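You operate a simulated robot arm through the tools that you are given. There is no shell and no other tool. Be economical: measure what you need, move in short steps, check, and stop when the job is done.

Carry out the task below with a simulated robot arm. There is one attempt and no reset: what you move stays moved.

TASK
Clamp the film case in its cradle and rub the sticker residue off with remover.
Fine: blue pad, back in its spot; slide the stop back when done.

The check looks at the end state, three seconds after you hand in, the way a careful person would. Anything else that was tipped, shoved, dropped, spilled or broken makes it a failure.

THE ROBOT
A 7-joint arm with a two-finger parallel gripper, fixed in place. Base frame: the origin is at the foot of the arm, x ahead of it, y to its left, z up. Readings come in m, rad, newtons and seconds.
With the tool pointing down near the work surface it reaches from about 0.22 to 0.68 m from the base axis. Its first joint turns from -1.152 to 1.152 rad. Payload 2.4 kg.
The tool frame sits at the grasp point between the pads (the TCP): z along the fingers, y along the line on which they close. The tips reach 0.03 m beyond it. The gripper opens to 0.094 m. The fingers are 0.028 m wide and 0.01 m thick; the gripper's body (0.05 by 0.096 m) begins 0.055 m behind the TCP.
Orientation is that of the tool frame in the base frame, as [roll, pitch, yaw] about the fixed x, y, z axes, in that order (R = Rz(yaw) Ry(pitch) Rx(roll)). With the fingers straight down and closing along the base's y, the tool's x points along the base's -x, its y along +y and its z along -z.

THE INTERFACE
- The arm moves only by the tool nudge_tool. Its argument "commands" is a list that holds one entry, the list of rows, each a list of 7 numbers: the closure, from 0 (fully open) to 1 (shut), then the shift along the base's x, y, z in cm, then the turn, a rotation vector about the base's x, y, z in rad. In form: [[[jaw, dx, dy, dz, rx, ry, rz], ...]]. A call has 1 to 20 rows; each row is the pose to reach, as a shift and turn from the pose commanded when the call began. A row lasts 0.2 s, in which the tool goes at most 0.05 m and 0.15 rad; a call with a longer step from one row to the next is refused whole, and so is a gripper value outside its range. Where a pose cannot be reached the arm comes as near as it can. A force on the tool above 40 N (or 10 N above the force at the start of the call, whichever is more), or a blocked arm, ends the call early, and 0.2 s more pass. Each finger travels about 0.153 m/s and halts on what it meets, pressing with about 29 N; the grip force reading is that of the motor and also rises with nothing between the fingers. The clock runs only during rows and for 0.2 s after the last one: add rows that repeat a pose to give the fingers time. It gives the time, the measured TCP pose, the force on the tool (base axes), the opening and the grip force at its end, in the units of the frame above (readings bear some noise), and new pictures: "pictures" is both (left out), scene, wrist or none.
- Cameras (640 x 400 px; columns grow to the right, rows downward): "scene" is fixed at [0.0442, 0.4978, 1.4392]; the picture's right is [-0.68, -0.73, 0.00], its down [-0.39, 0.36, -0.85] and it looks along [0.62, -0.58, -0.53] (base axes); focal length 313 px, centre (320, 200). "wrist" rides on the gripper at [0.076, 0.014, -0.103] in the tool frame; the picture's right is [-0.18, 0.98, 0.00], its down [-0.75, -0.14, -0.64] and it looks along [-0.63, -0.12, 0.77] (tool axes); focal length 243 px, centre (320, 200). There is no depth. A picture from a camera that has moved, and an enlarged one, comes with that camera's place and axes in the base frame and with its lens. The place of the scene camera against the robot may be out by one fixed shift of up to 0.025 m in any direction.
- zoom(camera, box): a new picture of the part [left, top, right, bottom] of that camera's present view, enlarged. The clock stands still meanwhile.
- close_job(): hands the job in; it is judged then, once.

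Go step by step. Nothing tells you positions but the pictures and the camera data: compare them with the known pose of the tool, close in by small moves and look again before you grip or let go. The budget is 120 turns and 200 pictures, counting those below and the enlarged ones. Unless the task says otherwise, let go and move clear before handing in, and close with one line.

The tools are called after ">>>" as a command line: name --argument value ..., lists and objects as JSON in quotes. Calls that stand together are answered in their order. nudge_tool: Moves the arm, as the interface text tells. Its arguments: {"type":"object","properties":{"commands":{"type":"array","items":{"type":"array","items":{"type":"array","items":{"type":"number"}}}},"pictures":{"type":"string","enum":["both","scene","wrist","none"]}},"required":["commands"]} The other tools are called the same way: zoom (camera, box) takes an enlarged picture of a part of a camera's view; close_job () hands the job in.

At the start:

```text
t: 0.0
ee_pos: [0.3632, 0.1209, 1.182]
orientation: [3.141, 0.001, 3.141]
force: [-0.7, 0.4, 0.3]
grip_width: 0.0939
grasp_force: 0.0
```

scene: 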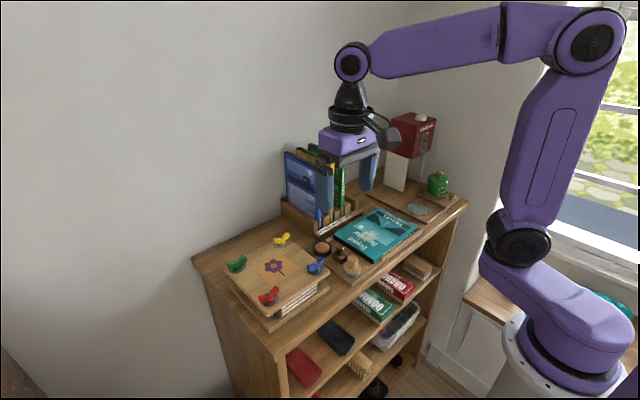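
wrist: 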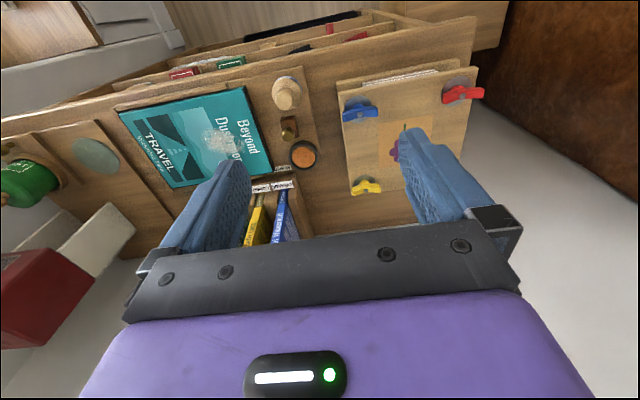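

I see a shelf top with a teal film case (residue on it), knobs, a green bottle, a round pad, a red box and a flower press. I'll zoom in to identify the parts.

>>> zoom --camera "scene" --box '[300, 180, 480, 292]'

>>> zoom --camera "wrist" --box '[0, 60, 340, 272]'

>>> zoom --camera "scene" --box '[370, 100, 480, 230]'

```text
3.56 times, centred on (390, 236) of scene
camera zoom: at [0.0442, 0.4978, 1.4392], right [-0.68, -0.73, 0.0], down [-0.39, 0.36, -0.85], along [0.62, -0.58, -0.53], focal length 1114 px, centre (71, 72)
```

zoom: 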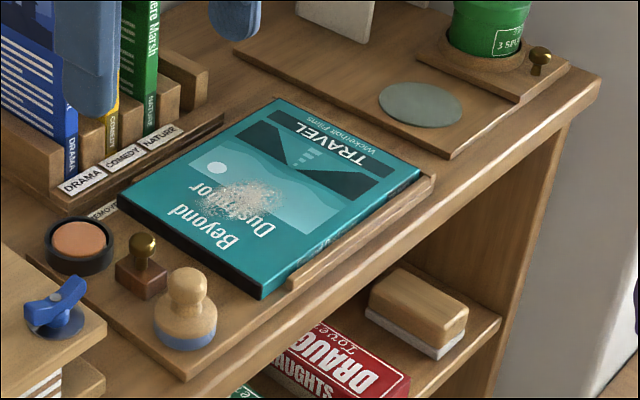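

```text
1.88 times, centred on (170, 166) of wrist
camera zoom: at [0.2867, 0.1347, 1.2841], right [0.18, 0.98, 0.0], down [0.75, -0.14, 0.64], along [0.63, -0.12, -0.77], focal length 457 px, centre (602, 264)
```

zoom: 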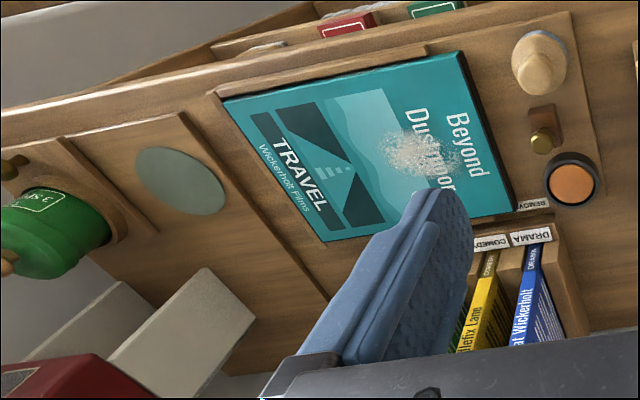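

```text
3.08 times, centred on (425, 165) of scene
camera zoom: at [0.0442, 0.4978, 1.4392], right [-0.68, -0.73, 0.0], down [-0.39, 0.36, -0.85], along [0.62, -0.58, -0.53], focal length 964 px, centre (-3, 308)
```

zoom: 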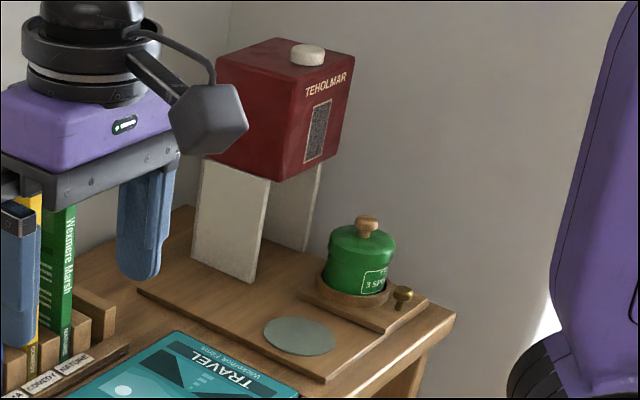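

The "REMOVER" label sits by the orange pot, next to a brass-knobbed block (probably the stop) and the blue pad. I'll back off to get a better wrist view of the cradle.

>>> nudge_tool --commands '[[[0, -3, -3, 0, 0, 0, 0], [0, -6, -6, 0, 0, 0, 0], [0, -9, -9, 0, 0, 0, 0], [0, -9, -9, 0, 0, 0, 0]]]' --pictures "both"

```text
t: 1.0
ee_pos: [0.2719, 0.0284, 1.1812]
orientation: [3.141, 0.001, 3.142]
force: [-0.2, -0.6, 0.4]
grip_width: 0.094
grasp_force: 0.1
camera wrist: at [0.195, 0.0424, 1.2846], right [0.18, 0.98, 0.0], down [0.75, -0.14, 0.64], along [0.63, -0.12, -0.77], focal length 243 px, centre (320, 200)
```

scene: 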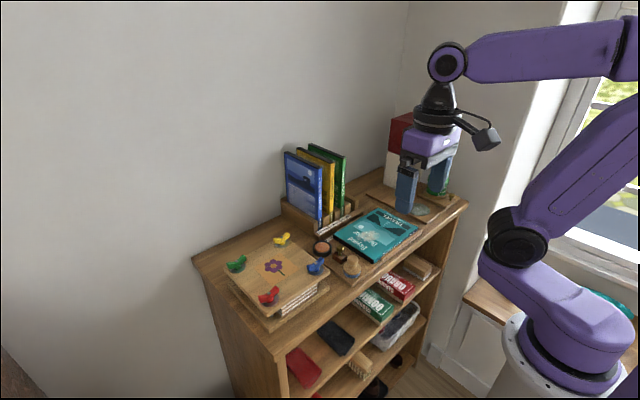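
wrist: 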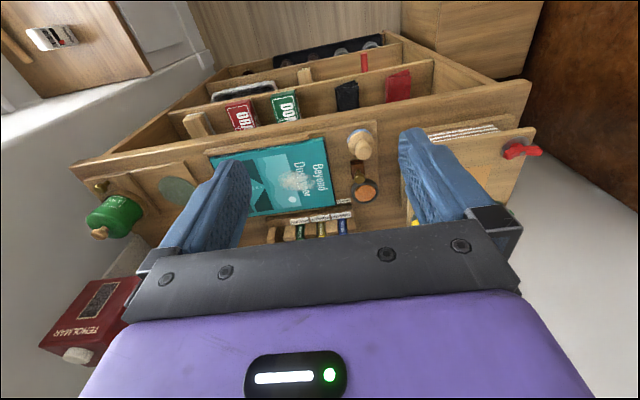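

>>> zoom --camera "wrist" --box '[190, 110, 430, 260]'

>>> zoom --camera "scene" --box '[300, 200, 430, 290]'

```text
2.67 times, centred on (310, 185) of wrist
camera zoom: at [0.195, 0.0424, 1.2846], right [0.18, 0.98, 0.0], down [0.75, -0.14, 0.64], along [0.63, -0.12, -0.77], focal length 647 px, centre (347, 240)
```

zoom: 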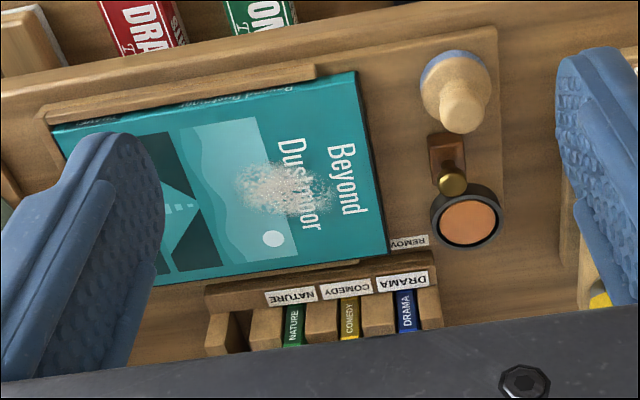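

```text
4.44 times, centred on (365, 245) of scene
camera zoom: at [0.0442, 0.4978, 1.4392], right [-0.68, -0.73, 0.0], down [-0.39, 0.36, -0.85], along [0.62, -0.58, -0.53], focal length 1393 px, centre (120, 0)
```

zoom: 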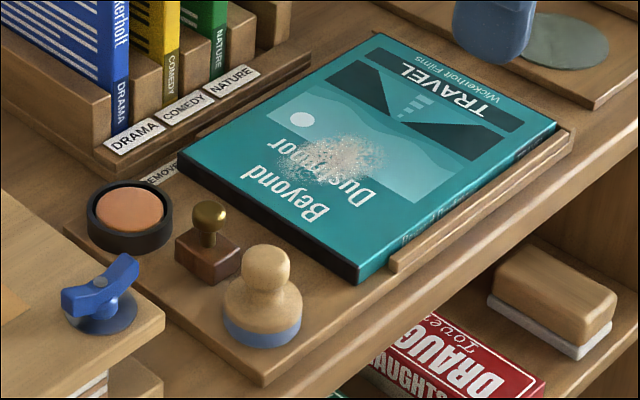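

The stop block is around (0.42, 0.063), the pad at (0.368, 0.073), the remover tin at (0.472, 0.071), and the case edge at y≈0.018. I'll move closer for a more precise view.

>>> nudge_tool --commands '[[[0, 1, 1, -3, 0, 0, 0], [0, 2, 2, -6, 0, 0, 0], [0, 2.8, 3.2, -10, 0, 0, 0], [0, 2.8, 3.2, -10, 0, 0, 0]]]' --pictures "wrist"

>>> zoom --camera "wrist" --box '[200, 80, 440, 230]'

>>> zoom --camera "scene" --box '[320, 180, 450, 262]'

```text
t: 2.0
ee_pos: [0.3023, 0.0642, 1.0799]
orientation: [3.141, 0.0, 3.141]
force: [-0.4, 0.5, 0.0]
grip_width: 0.0941
grasp_force: 0.1
camera wrist: at [0.2252, 0.0779, 1.1824], right [0.18, 0.98, 0.0], down [0.75, -0.14, 0.64], along [0.63, -0.12, -0.77], focal length 243 px, centre (320, 200)
```

wrist: 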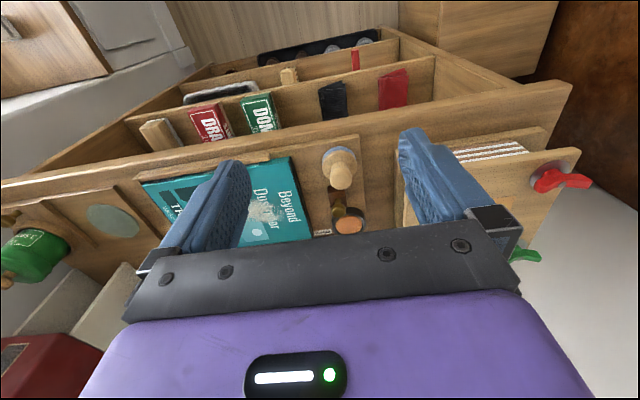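

```text
2.67 times, centred on (320, 155) of wrist
camera zoom: at [0.2252, 0.0779, 1.1824], right [0.18, 0.98, 0.0], down [0.75, -0.14, 0.64], along [0.63, -0.12, -0.77], focal length 647 px, centre (320, 320)
```

zoom: 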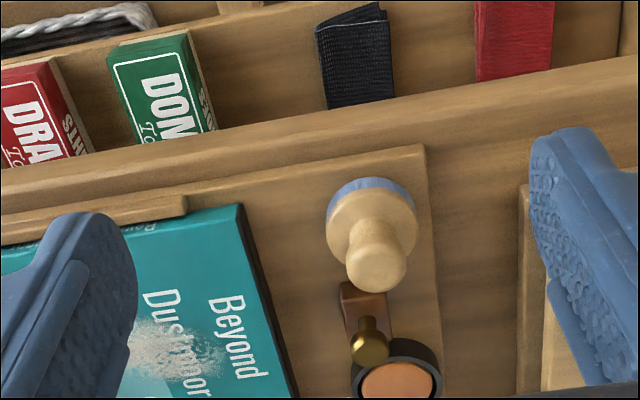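

```text
4.88 times, centred on (385, 221) of scene
camera zoom: at [0.0442, 0.4978, 1.4392], right [-0.68, -0.73, 0.0], down [-0.39, 0.36, -0.85], along [0.62, -0.58, -0.53], focal length 1529 px, centre (3, 98)
```

zoom: 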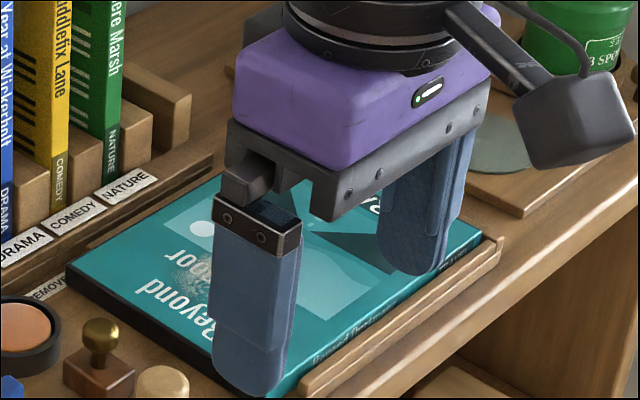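

The fingers frame the view well. I'll go above the stop knob with the jaws partly closed and check alignment.

>>> nudge_tool --commands '[[[0.2, 4, 0, 0, 0, 0, 0], [0.4, 8, 0, 0, 0, 0, 0], [0.45, 11.8, 0, 0, 0, 0, 0], [0.45, 11.8, 0, -3, 0, 0, 0], [0.45, 11.8, 0, -3, 0, 0, 0]]]' --pictures "both"

>>> zoom --camera "wrist" --box '[240, 80, 400, 180]'

>>> zoom --camera "scene" --box '[290, 180, 420, 290]'

```text
t: 3.2
ee_pos: [0.4204, 0.0658, 1.0489]
orientation: [-3.141, 0.0, 3.141]
force: [0.1, -0.2, 0.1]
grip_width: 0.0518
grasp_force: 0.0
camera wrist: at [0.343, 0.0796, 1.1523], right [0.18, 0.98, 0.0], down [0.75, -0.14, 0.64], along [0.63, -0.12, -0.77], focal length 243 px, centre (320, 200)
```

scene: 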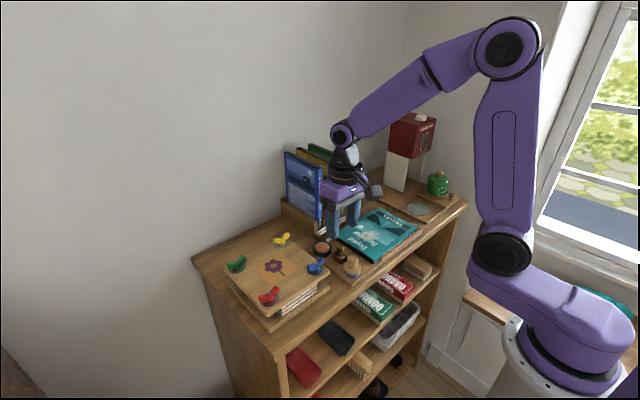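
wrist: 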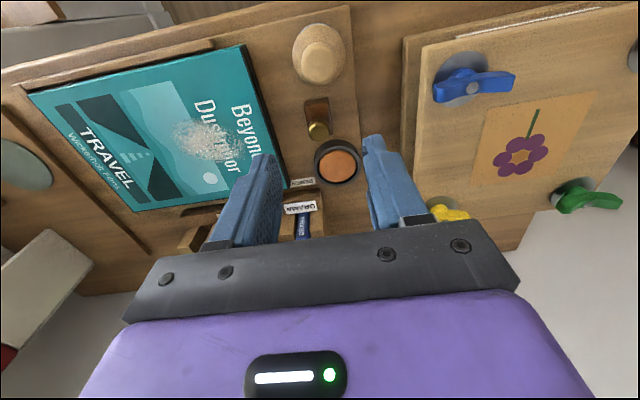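

```text
4.00 times, centred on (320, 130) of wrist
camera zoom: at [0.343, 0.0796, 1.1523], right [0.18, 0.98, 0.0], down [0.75, -0.14, 0.64], along [0.63, -0.12, -0.77], focal length 970 px, centre (320, 480)
```

zoom: 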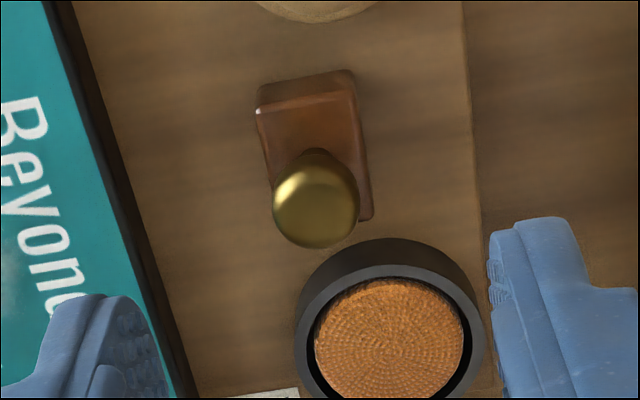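

```text
3.64 times, centred on (355, 235) of scene
camera zoom: at [0.0442, 0.4978, 1.4392], right [-0.68, -0.73, 0.0], down [-0.39, 0.36, -0.85], along [0.62, -0.58, -0.53], focal length 1140 px, centre (193, 73)
```

zoom: 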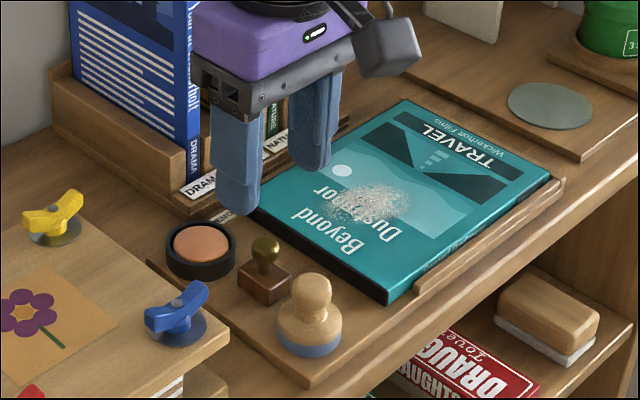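

The knob triangulates to about (0.426, 0.062, 0.96). I'll descend to bracket it with the tips and check the height from the scene view.

>>> nudge_tool --commands '[[[0.5, 0.5, -0.3, -2.5, 0, 0, 0], [0.55, 0.5, -0.3, -5.2, 0, 0, 0], [0.55, 0.5, -0.3, -5.2, 0, 0, 0]]]' --pictures "none"

>>> zoom --camera "wrist" --box '[240, 100, 400, 200]'

>>> zoom --camera "scene" --box '[310, 210, 390, 280]'

```text
t: 4.0
ee_pos: [0.4261, 0.062, 0.9968]
orientation: [3.141, -0.001, -3.141]
force: [0.0, -0.5, 0.1]
grip_width: 0.0424
grasp_force: 0.0
```

```text
4.00 times, centred on (320, 150) of wrist
camera zoom: at [0.3487, 0.0748, 1.1], right [0.18, 0.98, 0.0], down [0.75, -0.14, 0.64], along [0.63, -0.12, -0.77], focal length 970 px, centre (320, 400)
```

zoom: 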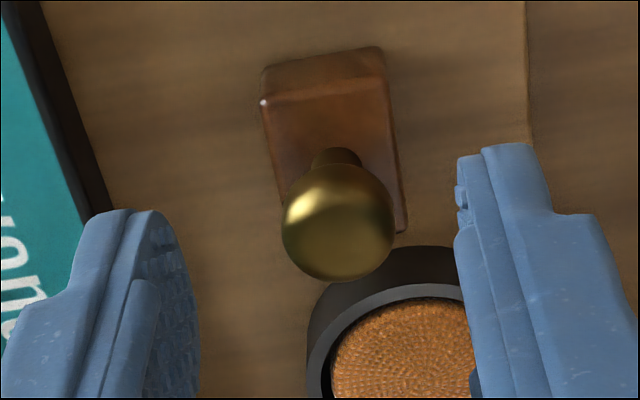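

```text
5.71 times, centred on (350, 245) of scene
camera zoom: at [0.0442, 0.4978, 1.4392], right [-0.68, -0.73, 0.0], down [-0.39, 0.36, -0.85], along [0.62, -0.58, -0.53], focal length 1791 px, centre (149, -57)
```

zoom: 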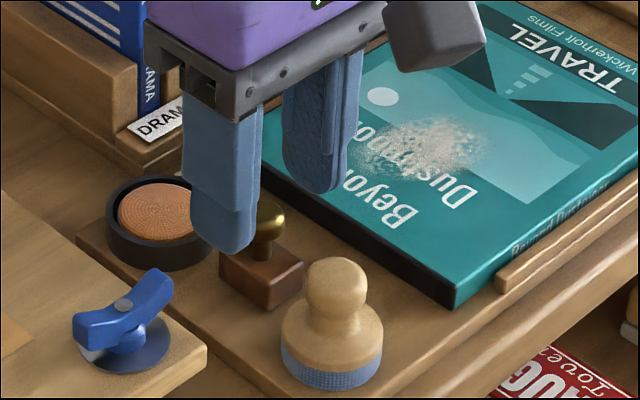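

The knob centre is at z≈0.958 and centred between the fingers. I'll descend 1.5 cm and grip it.

>>> nudge_tool --commands '[[[0.55, 0, 0, -0.8, 0, 0, 0], [0.55, 0, 0, -1.5, 0, 0, 0], [0.7, 0, 0, -1.5, 0, 0, 0], [0.85, 0, 0, -1.5, 0, 0, 0], [0.9, 0, 0, -1.5, 0, 0, 0]]]' --pictures "none"

>>> zoom --camera "wrist" --box '[240, 100, 400, 200]'

>>> zoom --camera "scene" --box '[310, 210, 390, 280]'

```text
t: 5.2
ee_pos: [0.4253, 0.0608, 0.9829]
orientation: [3.142, 0.0, -3.141]
force: [0.1, -0.3, -3.0]
grip_width: 0.0167
grasp_force: 44.4
```

```text
4.00 times, centred on (320, 150) of wrist
camera zoom: at [0.3483, 0.0742, 1.0856], right [0.18, 0.98, 0.0], down [0.75, -0.14, 0.64], along [0.63, -0.12, -0.77], focal length 970 px, centre (320, 400)
```

zoom: 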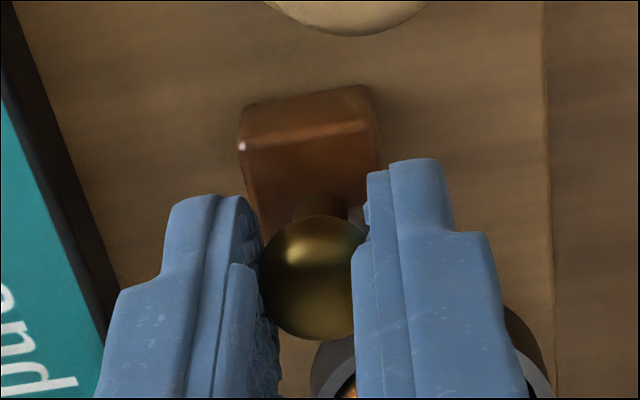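

```text
5.71 times, centred on (350, 245) of scene
camera zoom: at [0.0442, 0.4978, 1.4392], right [-0.68, -0.73, 0.0], down [-0.39, 0.36, -0.85], along [0.62, -0.58, -0.53], focal length 1791 px, centre (149, -57)
```

zoom: 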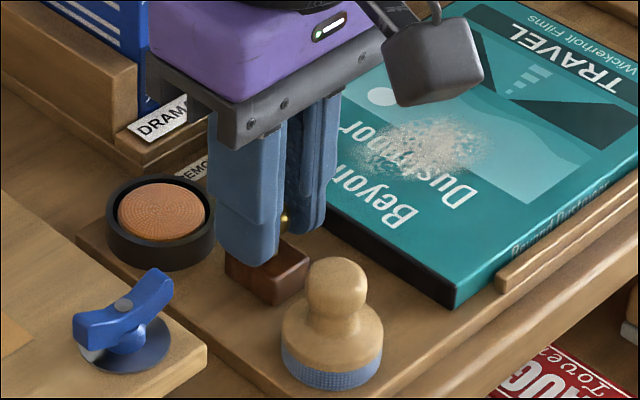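

The knob is gripped. I'll slide the stop toward the case (−y) by 2.5 cm.

>>> nudge_tool --commands '[[[0.9, 0, -0.4, 0, 0, 0, 0], [0.9, 0, -0.8, 0, 0, 0, 0], [0.9, 0, -1.2, 0, 0, 0, 0], [0.9, 0, -1.6, 0, 0, 0, 0], [0.9, 0, -2.0, 0, 0, 0, 0], [0.9, 0, -2.5, 0, 0, 0, 0]]]' --pictures "none"

>>> zoom --camera "wrist" --box '[220, 80, 400, 200]'

>>> zoom --camera "scene" --box '[310, 210, 390, 280]'

```text
t: 6.4
ee_pos: [0.4257, 0.0428, 0.9831]
orientation: [3.141, 0.001, -3.141]
force: [4.6, 0.6, -9.2]
grip_width: 0.0164
grasp_force: 44.9
stopped in row 5: the force on the tool passed its limit (the readings are from after the stop); the commanded pose is now the measured one
```

```text
3.33 times, centred on (310, 140) of wrist
camera zoom: at [0.348, 0.0548, 1.0856], right [0.18, 0.98, 0.0], down [0.75, -0.14, 0.64], along [0.63, -0.12, -0.77], focal length 809 px, centre (353, 400)
```

zoom: 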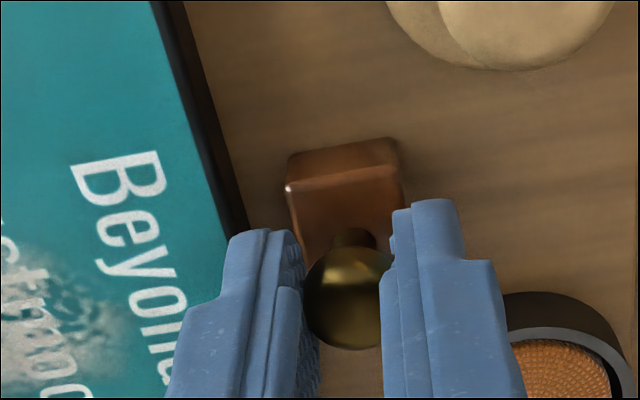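

```text
5.71 times, centred on (350, 245) of scene
camera zoom: at [0.0445, 0.4978, 1.4392], right [-0.68, -0.73, 0.0], down [-0.39, 0.36, -0.85], along [0.62, -0.58, -0.53], focal length 1791 px, centre (149, -57)
```

zoom: 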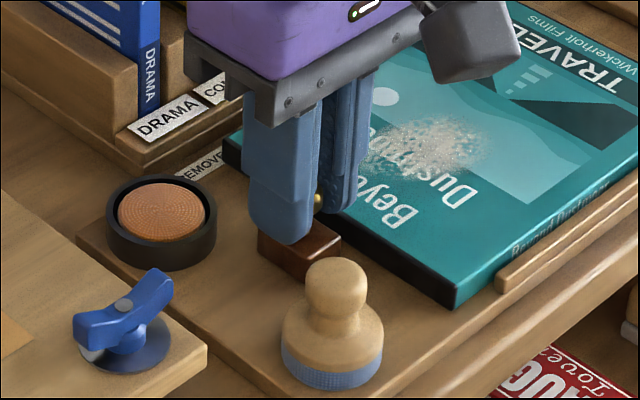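

The slide stopped after about 1.9 cm, so I'll check what blocked it: the finger on the case, or slide friction.

>>> zoom --camera "wrist" --box '[250, 110, 350, 172]'

>>> zoom --camera "scene" --box '[335, 225, 385, 258]'

```text
6.40 times, centred on (300, 141) of wrist
camera zoom: at [0.348, 0.0548, 1.0856], right [0.18, 0.98, 0.0], down [0.75, -0.14, 0.64], along [0.63, -0.12, -0.77], focal length 1553 px, centre (448, 578)
```

zoom: 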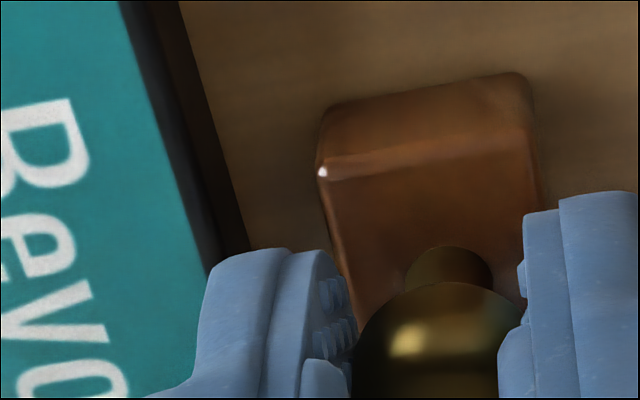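

```text
12.12 times, centred on (360, 242) of scene
camera zoom: at [0.0445, 0.4978, 1.4392], right [-0.68, -0.73, 0.0], down [-0.39, 0.36, -0.85], along [0.62, -0.58, -0.53], focal length 3799 px, centre (-165, -303)
```

zoom: 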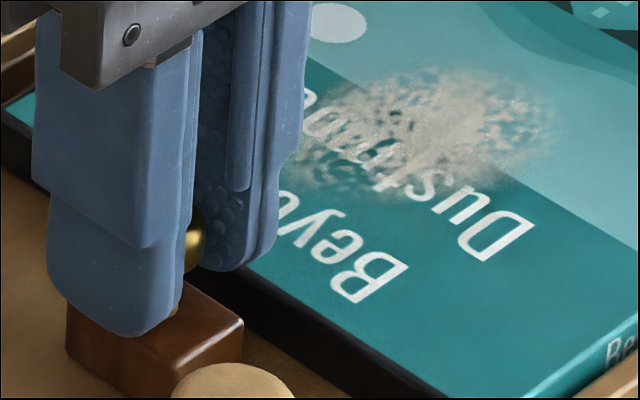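

The −y finger is right at the case's edge, so this grip can't close the gap. I'll release, lift, and turn the gripper 90° so the fingers straddle the knob along x.

>>> nudge_tool --commands '[[[0.8, 0, 0, 0, 0, 0, 0], [0.72, 0, 0, 0, 0, 0, 0], [0.72, 0, 0, 2, 0, 0, 0], [0.7, 0, 0, 5, 0, 0, -0.14], [0.7, 0, 0, 7, 0, 0, -0.28], [0.7, 0, 0, 7, 0, 0, -0.42], [0.7, 0, 0, 7, 0, 0, -0.56], [0.7, 0, 0, 7, 0, 0, -0.7], [0.7, 0, 0, 7, 0, 0, -0.84], [0.7, 0, 0, 7, 0, 0, -0.98], [0.7, 0, 0, 7, 0, 0, -1.12], [0.7, 0, 0, 7, 0, 0, -1.26], [0.7, 0, 0, 7, 0, 0, -1.4], [0.7, 0, 0, 7, 0, 0, -1.5], [0.7, 0, 0, 7, 0, 0, -1.571], [0.7, 0, 0, 7, 0, 0, -1.571]]]' --pictures "both"

>>> zoom --camera "scene" --box '[310, 200, 430, 280]'

>>> zoom --camera "wrist" --box '[240, 60, 400, 180]'

```text
t: 9.8
ee_pos: [0.4249, 0.0409, 1.0529]
orientation: [-3.141, 0.001, 1.571]
force: [0.7, 0.3, 0.6]
grip_width: 0.028
grasp_force: 0.0
camera wrist: at [0.4377, 0.117, 1.1558], right [0.98, -0.18, 0.0], down [-0.14, -0.75, 0.64], along [-0.12, -0.63, -0.77], focal length 243 px, centre (320, 200)
```

scene: 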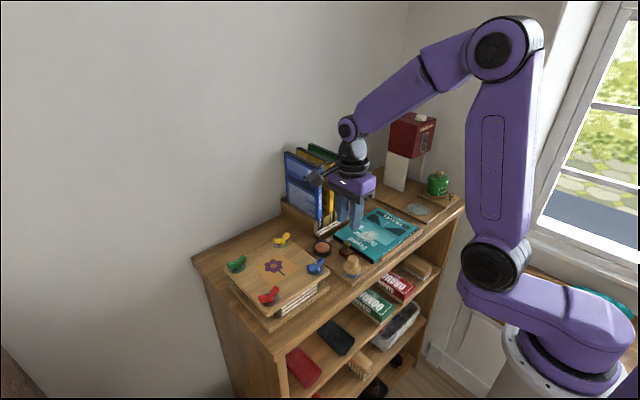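
wrist: 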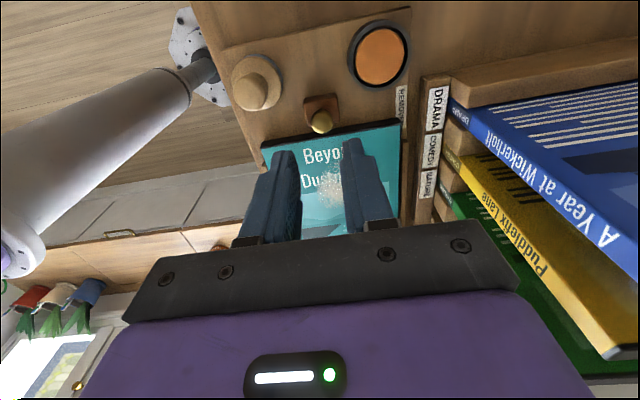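

```text
5.00 times, centred on (370, 240) of scene
camera zoom: at [0.0442, 0.4978, 1.4392], right [-0.68, -0.73, 0.0], down [-0.39, 0.36, -0.85], along [0.62, -0.58, -0.53], focal length 1567 px, centre (70, 0)
```

zoom: 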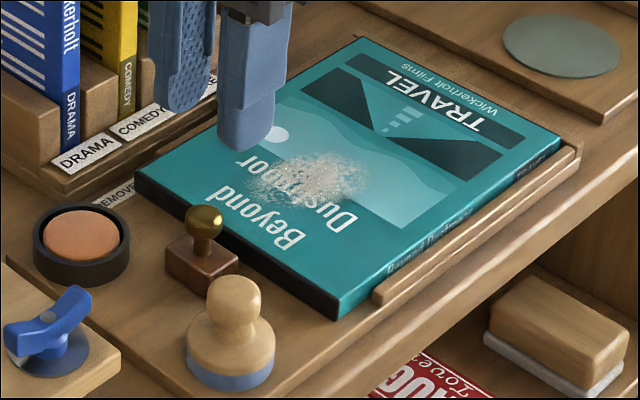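

```text
3.33 times, centred on (320, 120) of wrist
camera zoom: at [0.4377, 0.117, 1.1558], right [0.98, -0.18, 0.0], down [-0.14, -0.75, 0.64], along [-0.12, -0.63, -0.77], focal length 809 px, centre (320, 467)
```

zoom: 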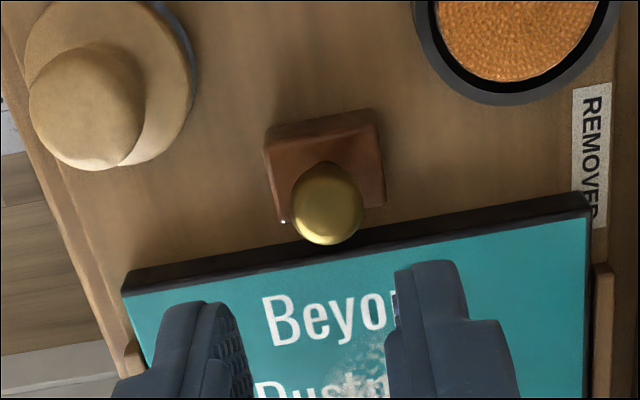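

The knob is now at (0.424, 0.039), and the gripper is turned with a clear path. I'll descend, offset slightly to +y so the fingers don't overhang the case, and grip.

>>> nudge_tool --commands '[[[0.7, 0, 0.25, -3, 0, 0, 0], [0.7, 0, 0.25, -5.5, 0, 0, 0], [0.7, 0, 0.25, -7.1, 0, 0, 0], [0.7, 0, 0.25, -7.1, 0, 0, 0], [0.9, 0, 0.25, -7.1, 0, 0, 0], [0.9, 0, 0.25, -7.1, 0, 0, 0], [0.9, 0, 0.25, -7.1, 0, 0, 0]]]' --pictures "none"

>>> zoom --camera "wrist" --box '[240, 80, 400, 200]'

>>> zoom --camera "scene" --box '[310, 210, 400, 280]'

```text
t: 11.4
ee_pos: [0.4262, 0.0431, 0.982]
orientation: [-3.141, 0.0, 1.572]
force: [0.8, -0.7, -8.4]
grip_width: 0.0165
grasp_force: 44.6
```

```text
3.33 times, centred on (320, 140) of wrist
camera zoom: at [0.4393, 0.1188, 1.0847], right [0.98, -0.18, 0.0], down [-0.14, -0.75, 0.64], along [-0.12, -0.63, -0.77], focal length 809 px, centre (320, 400)
```

zoom: 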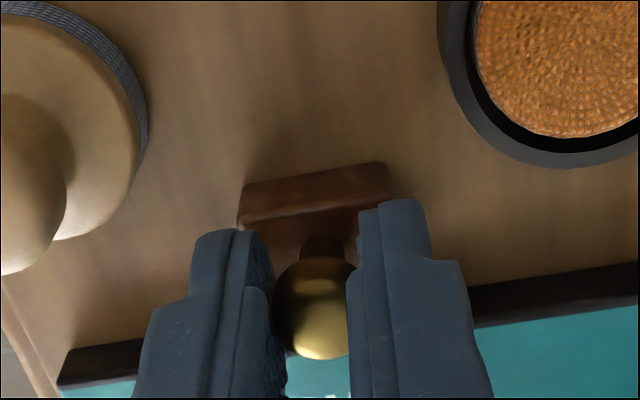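

```text
5.71 times, centred on (355, 245) of scene
camera zoom: at [0.0443, 0.4978, 1.4392], right [-0.68, -0.73, 0.0], down [-0.39, 0.36, -0.85], along [0.62, -0.58, -0.53], focal length 1791 px, centre (120, -57)
```

zoom: 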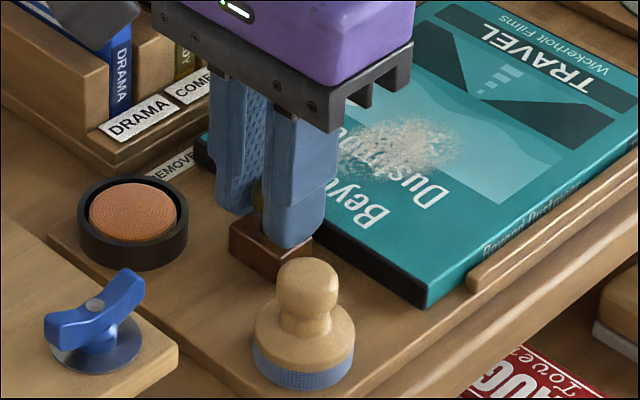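

The fingers grip slightly below the knob's equator (downward reaction force). I'll re-grip 3 mm higher, then slide in −y.

>>> nudge_tool --commands '[[[0.75, 0, 0, 0, 0, 0, 0], [0.75, 0, 0, 0.3, 0, 0, 0], [0.9, 0, 0, 0.3, 0, 0, 0], [0.9, 0, 0, 0.3, 0, 0, 0], [0.9, 0, -0.2, 0.3, 0, 0, 0], [0.9, 0, -0.4, 0.3, 0, 0, 0], [0.9, 0, -0.6, 0.3, 0, 0, 0], [0.9, 0, -0.8, 0.3, 0, 0, 0]]]' --pictures "none"

>>> zoom --camera "wrist" --box '[240, 80, 400, 200]'

>>> zoom --camera "scene" --box '[310, 210, 400, 280]'

```text
t: 13.2
ee_pos: [0.4253, 0.0355, 0.9863]
orientation: [3.14, 0.001, 1.571]
force: [-0.3, 0.7, 12.5]
grip_width: 0.0168
grasp_force: 44.7
```

```text
3.33 times, centred on (320, 140) of wrist
camera zoom: at [0.439, 0.1106, 1.0881], right [0.98, -0.18, 0.0], down [-0.14, -0.75, 0.64], along [-0.12, -0.63, -0.77], focal length 809 px, centre (320, 400)
```

zoom: 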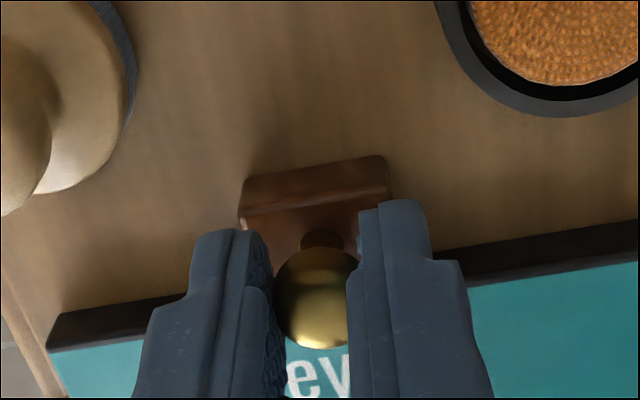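

```text
5.71 times, centred on (355, 245) of scene
camera zoom: at [0.044, 0.4978, 1.4392], right [-0.68, -0.73, 0.0], down [-0.39, 0.36, -0.85], along [0.62, -0.58, -0.53], focal length 1791 px, centre (120, -57)
```

zoom: 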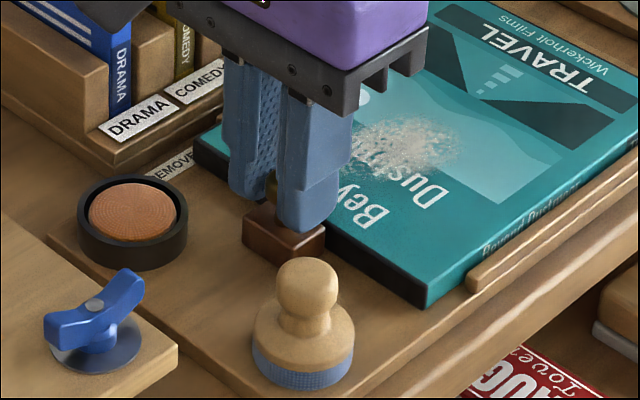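

It slid freely, so the earlier block was the finger. I'll continue in −y in small steps until contact with the case.

>>> nudge_tool --commands '[[[0.9, 0, -0.15, 0, 0, 0, 0], [0.9, 0, -0.3, 0, 0, 0, 0], [0.9, 0, -0.4, 0, 0, 0, 0]]]' --pictures "none"

>>> zoom --camera "scene" --box '[340, 230, 400, 270]'

```text
t: 14.0
ee_pos: [0.4268, 0.0323, 0.9868]
orientation: [3.141, -0.001, 1.57]
force: [2.8, 2.9, 7.1]
grip_width: 0.0167
grasp_force: 45.2
```

```text
10.00 times, centred on (370, 250) of scene
camera zoom: at [0.0442, 0.4979, 1.4392], right [-0.68, -0.73, 0.0], down [-0.39, 0.36, -0.85], along [0.62, -0.58, -0.53], focal length 3134 px, centre (-180, -300)
```

zoom: 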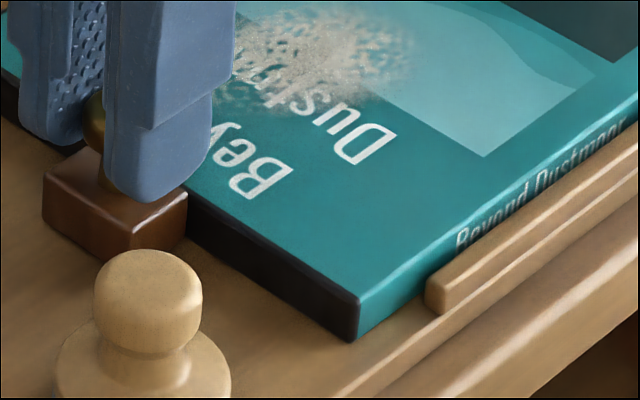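

>>> nudge_tool --commands '[[[0.9, 0, -0.15, 0, 0, 0, 0], [0.9, 0, -0.3, 0, 0, 0, 0], [0.9, 0, -0.45, 0, 0, 0, 0]]]' --pictures "none"

>>> zoom --camera "scene" --box '[340, 230, 400, 270]'

>>> zoom --camera "wrist" --box '[220, 80, 420, 200]'

```text
t: 15.0
ee_pos: [0.4268, 0.0307, 0.985]
orientation: [3.136, -0.005, 1.58]
force: [3.8, 7.7, -8.6]
grip_width: 0.0164
grasp_force: 45.1
stopped in row 3: the force on the tool passed its limit (the readings are from after the stop); the commanded pose is now the measured one
```

```text
10.00 times, centred on (370, 250) of scene
camera zoom: at [0.0445, 0.498, 1.4391], right [-0.68, -0.73, 0.0], down [-0.39, 0.36, -0.85], along [0.62, -0.58, -0.53], focal length 3134 px, centre (-180, -300)
```

zoom: 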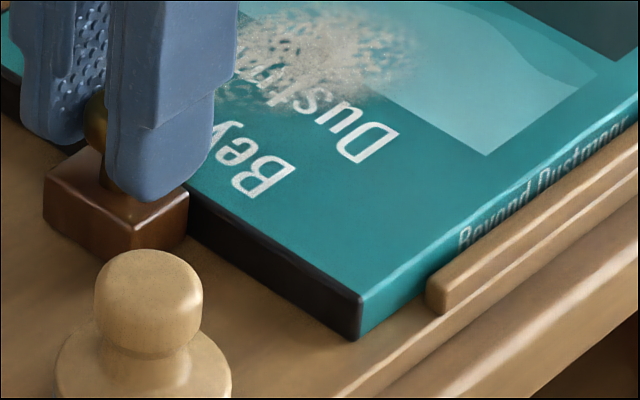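

```text
3.20 times, centred on (320, 140) of wrist
camera zoom: at [0.4381, 0.107, 1.0884], right [0.98, -0.18, 0.0], down [-0.14, -0.76, 0.64], along [-0.11, -0.63, -0.77], focal length 776 px, centre (320, 392)
```

zoom: 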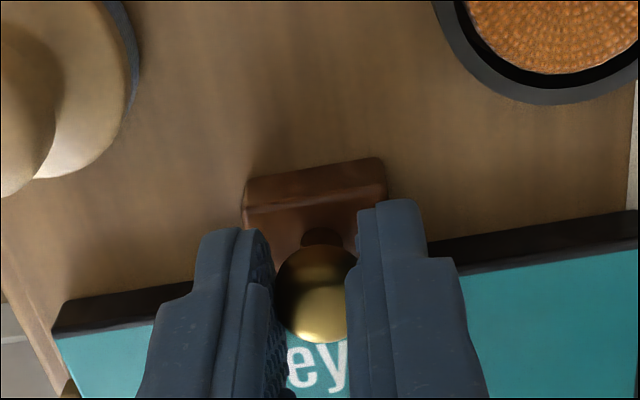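

The stop is firmly against the case. I'll release, lift, rotate back to the original yaw, and move above the blue pad.

>>> nudge_tool --commands '[[[0.8, 0, 0, 0, 0, 0, 0], [0.65, 0, 0, 0, 0, 0, 0], [0.65, 0, 0, 2, 0, 0, 0], [0.6, 0, 0, 5, 0, 0, 0.14], [0.6, 0, 0, 8, 0, 0, 0.28], [0.5, 0, 0, 8, 0, 0, 0.42], [0.5, 0, 0, 8, 0, 0, 0.56], [0.5, 0, 0, 8, 0, 0, 0.7], [0.5, 0, 0, 8, 0, 0, 0.84], [0.5, 0, 0, 8, 0, 0, 0.98], [0.5, 0, 0, 8, 0, 0, 1.12], [0.5, 0, 0, 8, 0, 0, 1.26], [0.5, 0, 0, 8, 0, 0, 1.4], [0.5, -2, 2, 8, 0, 0, 1.5], [0.5, -4, 4, 8, 0, 0, 1.56], [0.5, -5.8, 4.2, 8, 0, 0, 1.562], [0.5, -5.8, 4.2, 8, 0, 0, 1.562]]]' --pictures "both"

>>> zoom --camera "wrist" --box '[240, 60, 400, 180]'

>>> zoom --camera "scene" --box '[310, 200, 430, 280]'

```text
t: 18.6
ee_pos: [0.367, 0.0721, 1.066]
orientation: [3.138, -0.001, 3.138]
force: [0.0, -1.5, 0.3]
grip_width: 0.047
grasp_force: 0.1
camera wrist: at [0.2892, 0.0855, 1.1693], right [0.19, 0.98, 0.0], down [0.75, -0.15, 0.64], along [0.63, -0.12, -0.77], focal length 243 px, centre (320, 200)
```

scene: 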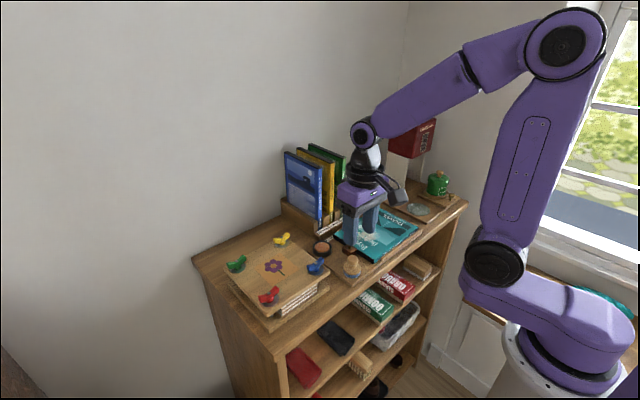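
wrist: 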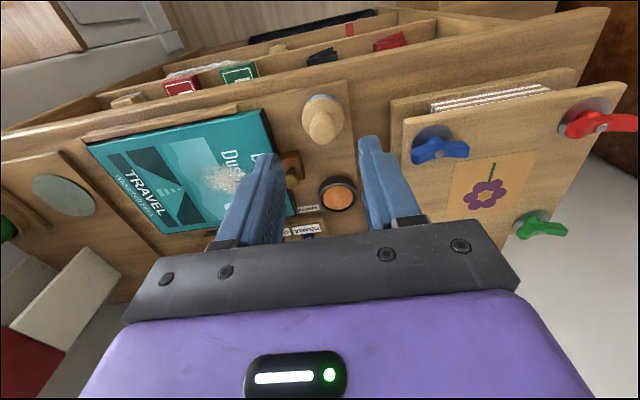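

```text
3.33 times, centred on (320, 120) of wrist
camera zoom: at [0.2892, 0.0855, 1.1693], right [0.19, 0.98, 0.0], down [0.75, -0.15, 0.64], along [0.63, -0.12, -0.77], focal length 809 px, centre (320, 467)
```

zoom: 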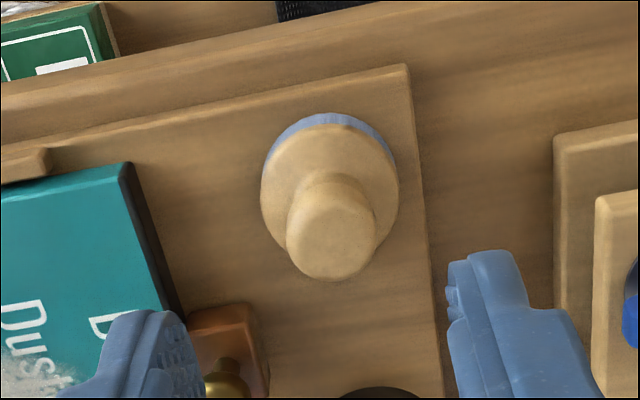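

```text
5.00 times, centred on (370, 240) of scene
camera zoom: at [0.0442, 0.4978, 1.4392], right [-0.68, -0.73, 0.0], down [-0.39, 0.36, -0.85], along [0.62, -0.58, -0.53], focal length 1567 px, centre (70, 0)
```

zoom: 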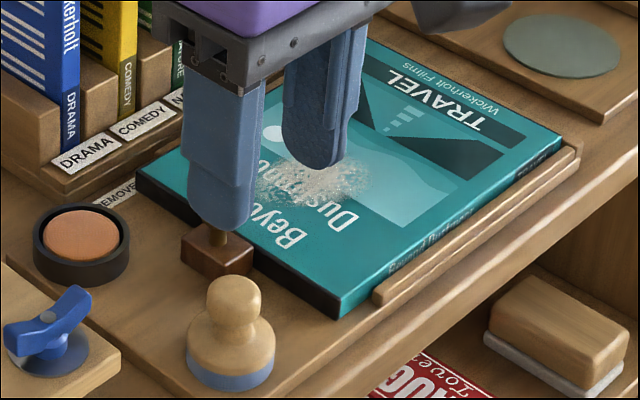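

The stop looks seated against the case. The pad axis is about (0.374, 0.073) with the handle centre at z≈0.967. I'll descend to just above it and check.

>>> nudge_tool --commands '[[[0.5, 0.7, 0.1, -3, 0, 0, 0], [0.5, 0.7, 0.1, -5.6, 0, 0, 0], [0.5, 0.7, 0.1, -5.6, 0, 0, 0]]]' --pictures "none"

>>> zoom --camera "wrist" --box '[240, 80, 400, 200]'

>>> zoom --camera "scene" --box '[310, 210, 400, 290]'

```text
t: 19.4
ee_pos: [0.3735, 0.075, 1.0094]
orientation: [3.138, -0.003, 3.138]
force: [-0.7, 2.0, -0.1]
grip_width: 0.047
grasp_force: 0.0
```

```text
3.33 times, centred on (320, 140) of wrist
camera zoom: at [0.2975, 0.0886, 1.1134], right [0.19, 0.98, 0.0], down [0.75, -0.15, 0.64], along [0.63, -0.12, -0.77], focal length 809 px, centre (320, 400)
```

zoom: 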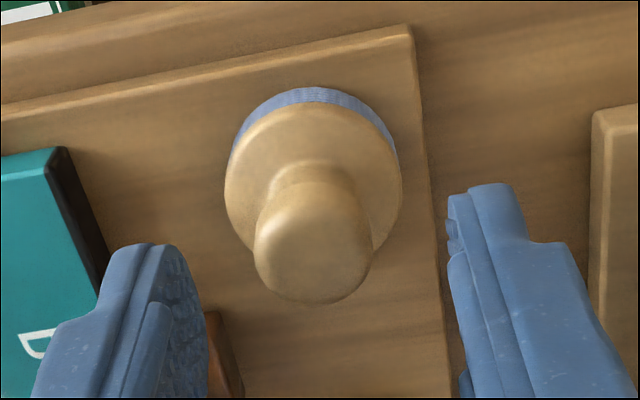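

```text
5.00 times, centred on (355, 250) of scene
camera zoom: at [0.0442, 0.4978, 1.4392], right [-0.68, -0.73, 0.0], down [-0.39, 0.36, -0.85], along [0.62, -0.58, -0.53], focal length 1567 px, centre (145, -50)
```

zoom: 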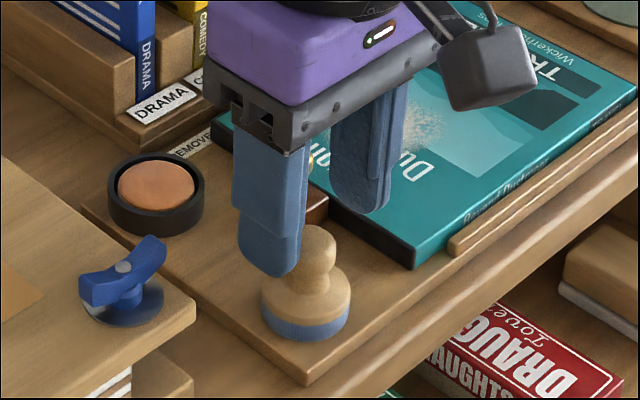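

The knob handle is centred near (0.376, 0.0725). I'll make a small lateral correction and descend 1.6 cm with a check.

>>> nudge_tool --commands '[[[0.5, 0.2, -0.2, 0, 0, 0, 0], [0.5, 0.2, -0.2, -0.8, 0, 0, 0], [0.5, 0.2, -0.2, -1.6, 0, 0, 0], [0.5, 0.2, -0.2, -1.6, 0, 0, 0]]]' --pictures "none"

>>> zoom --camera "wrist" --box '[240, 80, 400, 200]'

>>> zoom --camera "scene" --box '[320, 230, 390, 285]'

```text
t: 20.4
ee_pos: [0.3778, 0.071, 0.9936]
orientation: [3.139, -0.003, 3.139]
force: [0.2, 0.2, 0.3]
grip_width: 0.0471
grasp_force: 0.1
```

```text
3.33 times, centred on (320, 140) of wrist
camera zoom: at [0.2998, 0.0853, 1.0969], right [0.19, 0.98, 0.0], down [0.75, -0.15, 0.64], along [0.63, -0.12, -0.77], focal length 809 px, centre (320, 400)
```

zoom: 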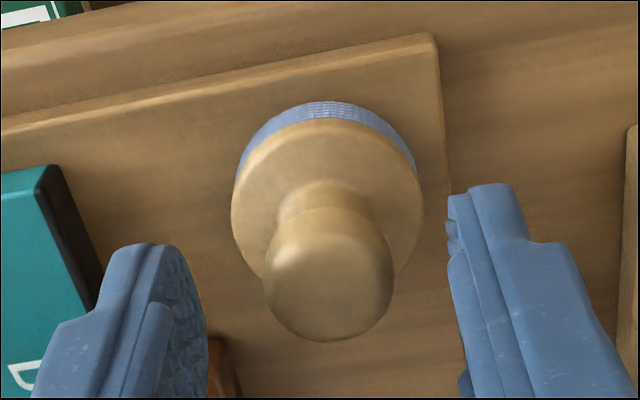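

```text
7.27 times, centred on (355, 258) of scene
camera zoom: at [0.0442, 0.4978, 1.4392], right [-0.68, -0.73, 0.0], down [-0.39, 0.36, -0.85], along [0.62, -0.58, -0.53], focal length 2279 px, centre (66, -218)
```

zoom: 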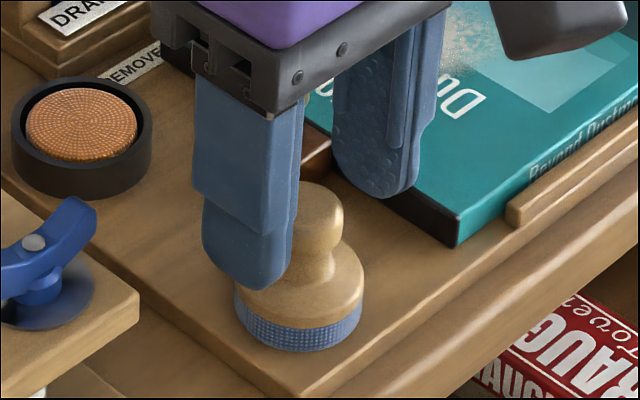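

The handle is bracketed at about (0.375, 0.0725). I'll go 5 mm lower with a small correction and close.

>>> nudge_tool --commands '[[[0.5, -0.2, 0.1, -0.25, 0, 0, 0], [0.5, -0.2, 0.1, -0.5, 0, 0, 0], [0.7, -0.2, 0.1, -0.5, 0, 0, 0], [0.8, -0.2, 0.1, -0.5, 0, 0, 0], [0.85, -0.2, 0.1, -0.5, 0, 0, 0], [0.85, -0.2, 0.1, -0.5, 0, 0, 0]]]' --pictures "none"

>>> zoom --camera "wrist" --box '[240, 80, 400, 200]'

>>> zoom --camera "scene" --box '[320, 230, 390, 285]'

```text
t: 21.8
ee_pos: [0.375, 0.0722, 0.9884]
orientation: [3.139, -0.002, 3.139]
force: [-0.3, -0.1, 0.1]
grip_width: 0.0207
grasp_force: 29.1
```

```text
3.33 times, centred on (320, 140) of wrist
camera zoom: at [0.2984, 0.0852, 1.0915], right [0.19, 0.98, 0.0], down [0.75, -0.15, 0.64], along [0.63, -0.12, -0.77], focal length 809 px, centre (320, 400)
```

zoom: 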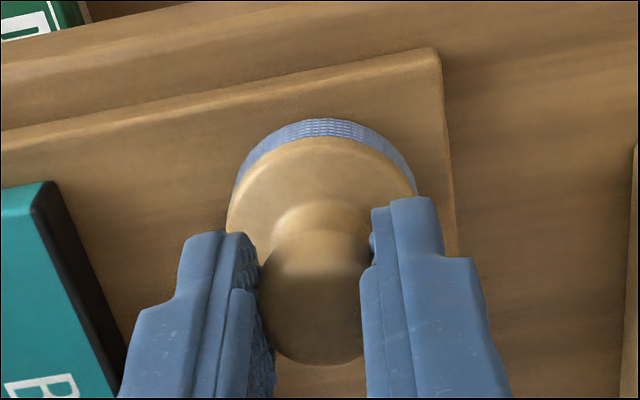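

```text
7.27 times, centred on (355, 258) of scene
camera zoom: at [0.0442, 0.4978, 1.4392], right [-0.68, -0.73, 0.0], down [-0.39, 0.36, -0.85], along [0.62, -0.58, -0.53], focal length 2279 px, centre (66, -218)
```

zoom: 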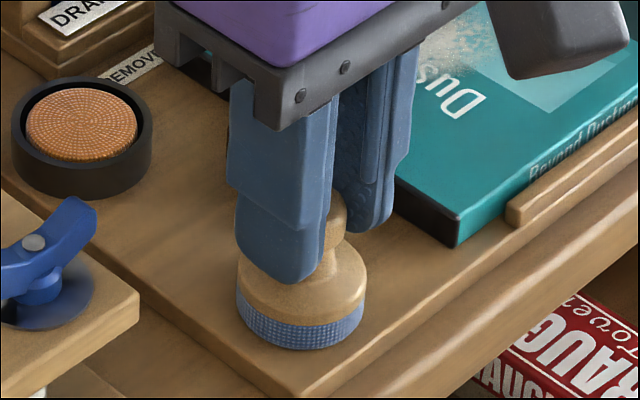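

The pad is gripped with home at TCP (0.375, 0.0722, 0.9884). I'll lift it and move over the remover tin at about (0.471, 0.0725).

>>> nudge_tool --commands '[[[0.87, 0, 0, 1, 0, 0, 0], [0.87, 0, 0, 2.5, 0, 0, 0], [0.87, 0, 0, 4, 0, 0, 0], [0.87, 3, 0, 4, 0, 0, 0], [0.87, 6, 0, 4, 0, 0, 0], [0.87, 8.5, 0, 4, 0, 0, 0], [0.87, 9.6, 0, 4, 0, 0, 0], [0.87, 9.6, 0, 4, 0, 0, 0]]]' --pictures "none"

>>> zoom --camera "wrist" --box '[200, 60, 440, 210]'

>>> zoom --camera "scene" --box '[295, 200, 395, 280]'

```text
t: 23.6
ee_pos: [0.471, 0.0721, 1.0274]
orientation: [3.138, -0.004, 3.138]
force: [-0.6, -0.6, 0.3]
grip_width: 0.0207
grasp_force: 29.4
```

```text
2.67 times, centred on (320, 135) of wrist
camera zoom: at [0.3943, 0.0849, 1.1311], right [0.19, 0.98, 0.0], down [0.75, -0.15, 0.64], along [0.63, -0.12, -0.77], focal length 647 px, centre (320, 373)
```

zoom: 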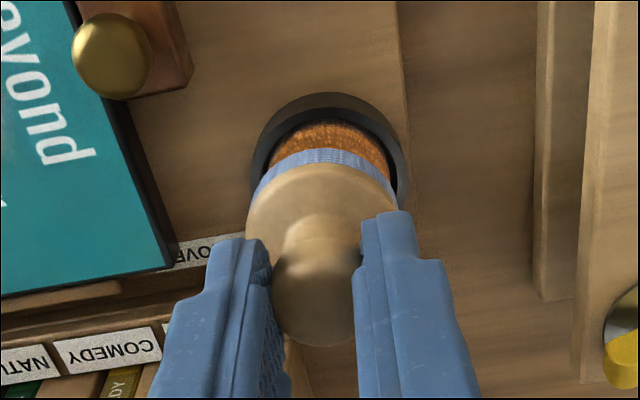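

```text
5.00 times, centred on (345, 240) of scene
camera zoom: at [0.0442, 0.4978, 1.4392], right [-0.68, -0.73, 0.0], down [-0.39, 0.36, -0.85], along [0.62, -0.58, -0.53], focal length 1567 px, centre (195, 0)
```

zoom: 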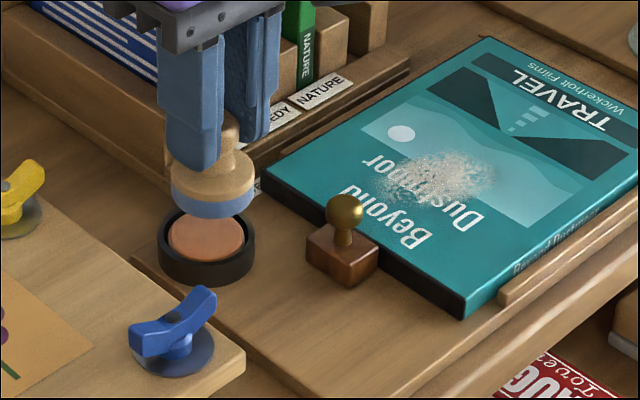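

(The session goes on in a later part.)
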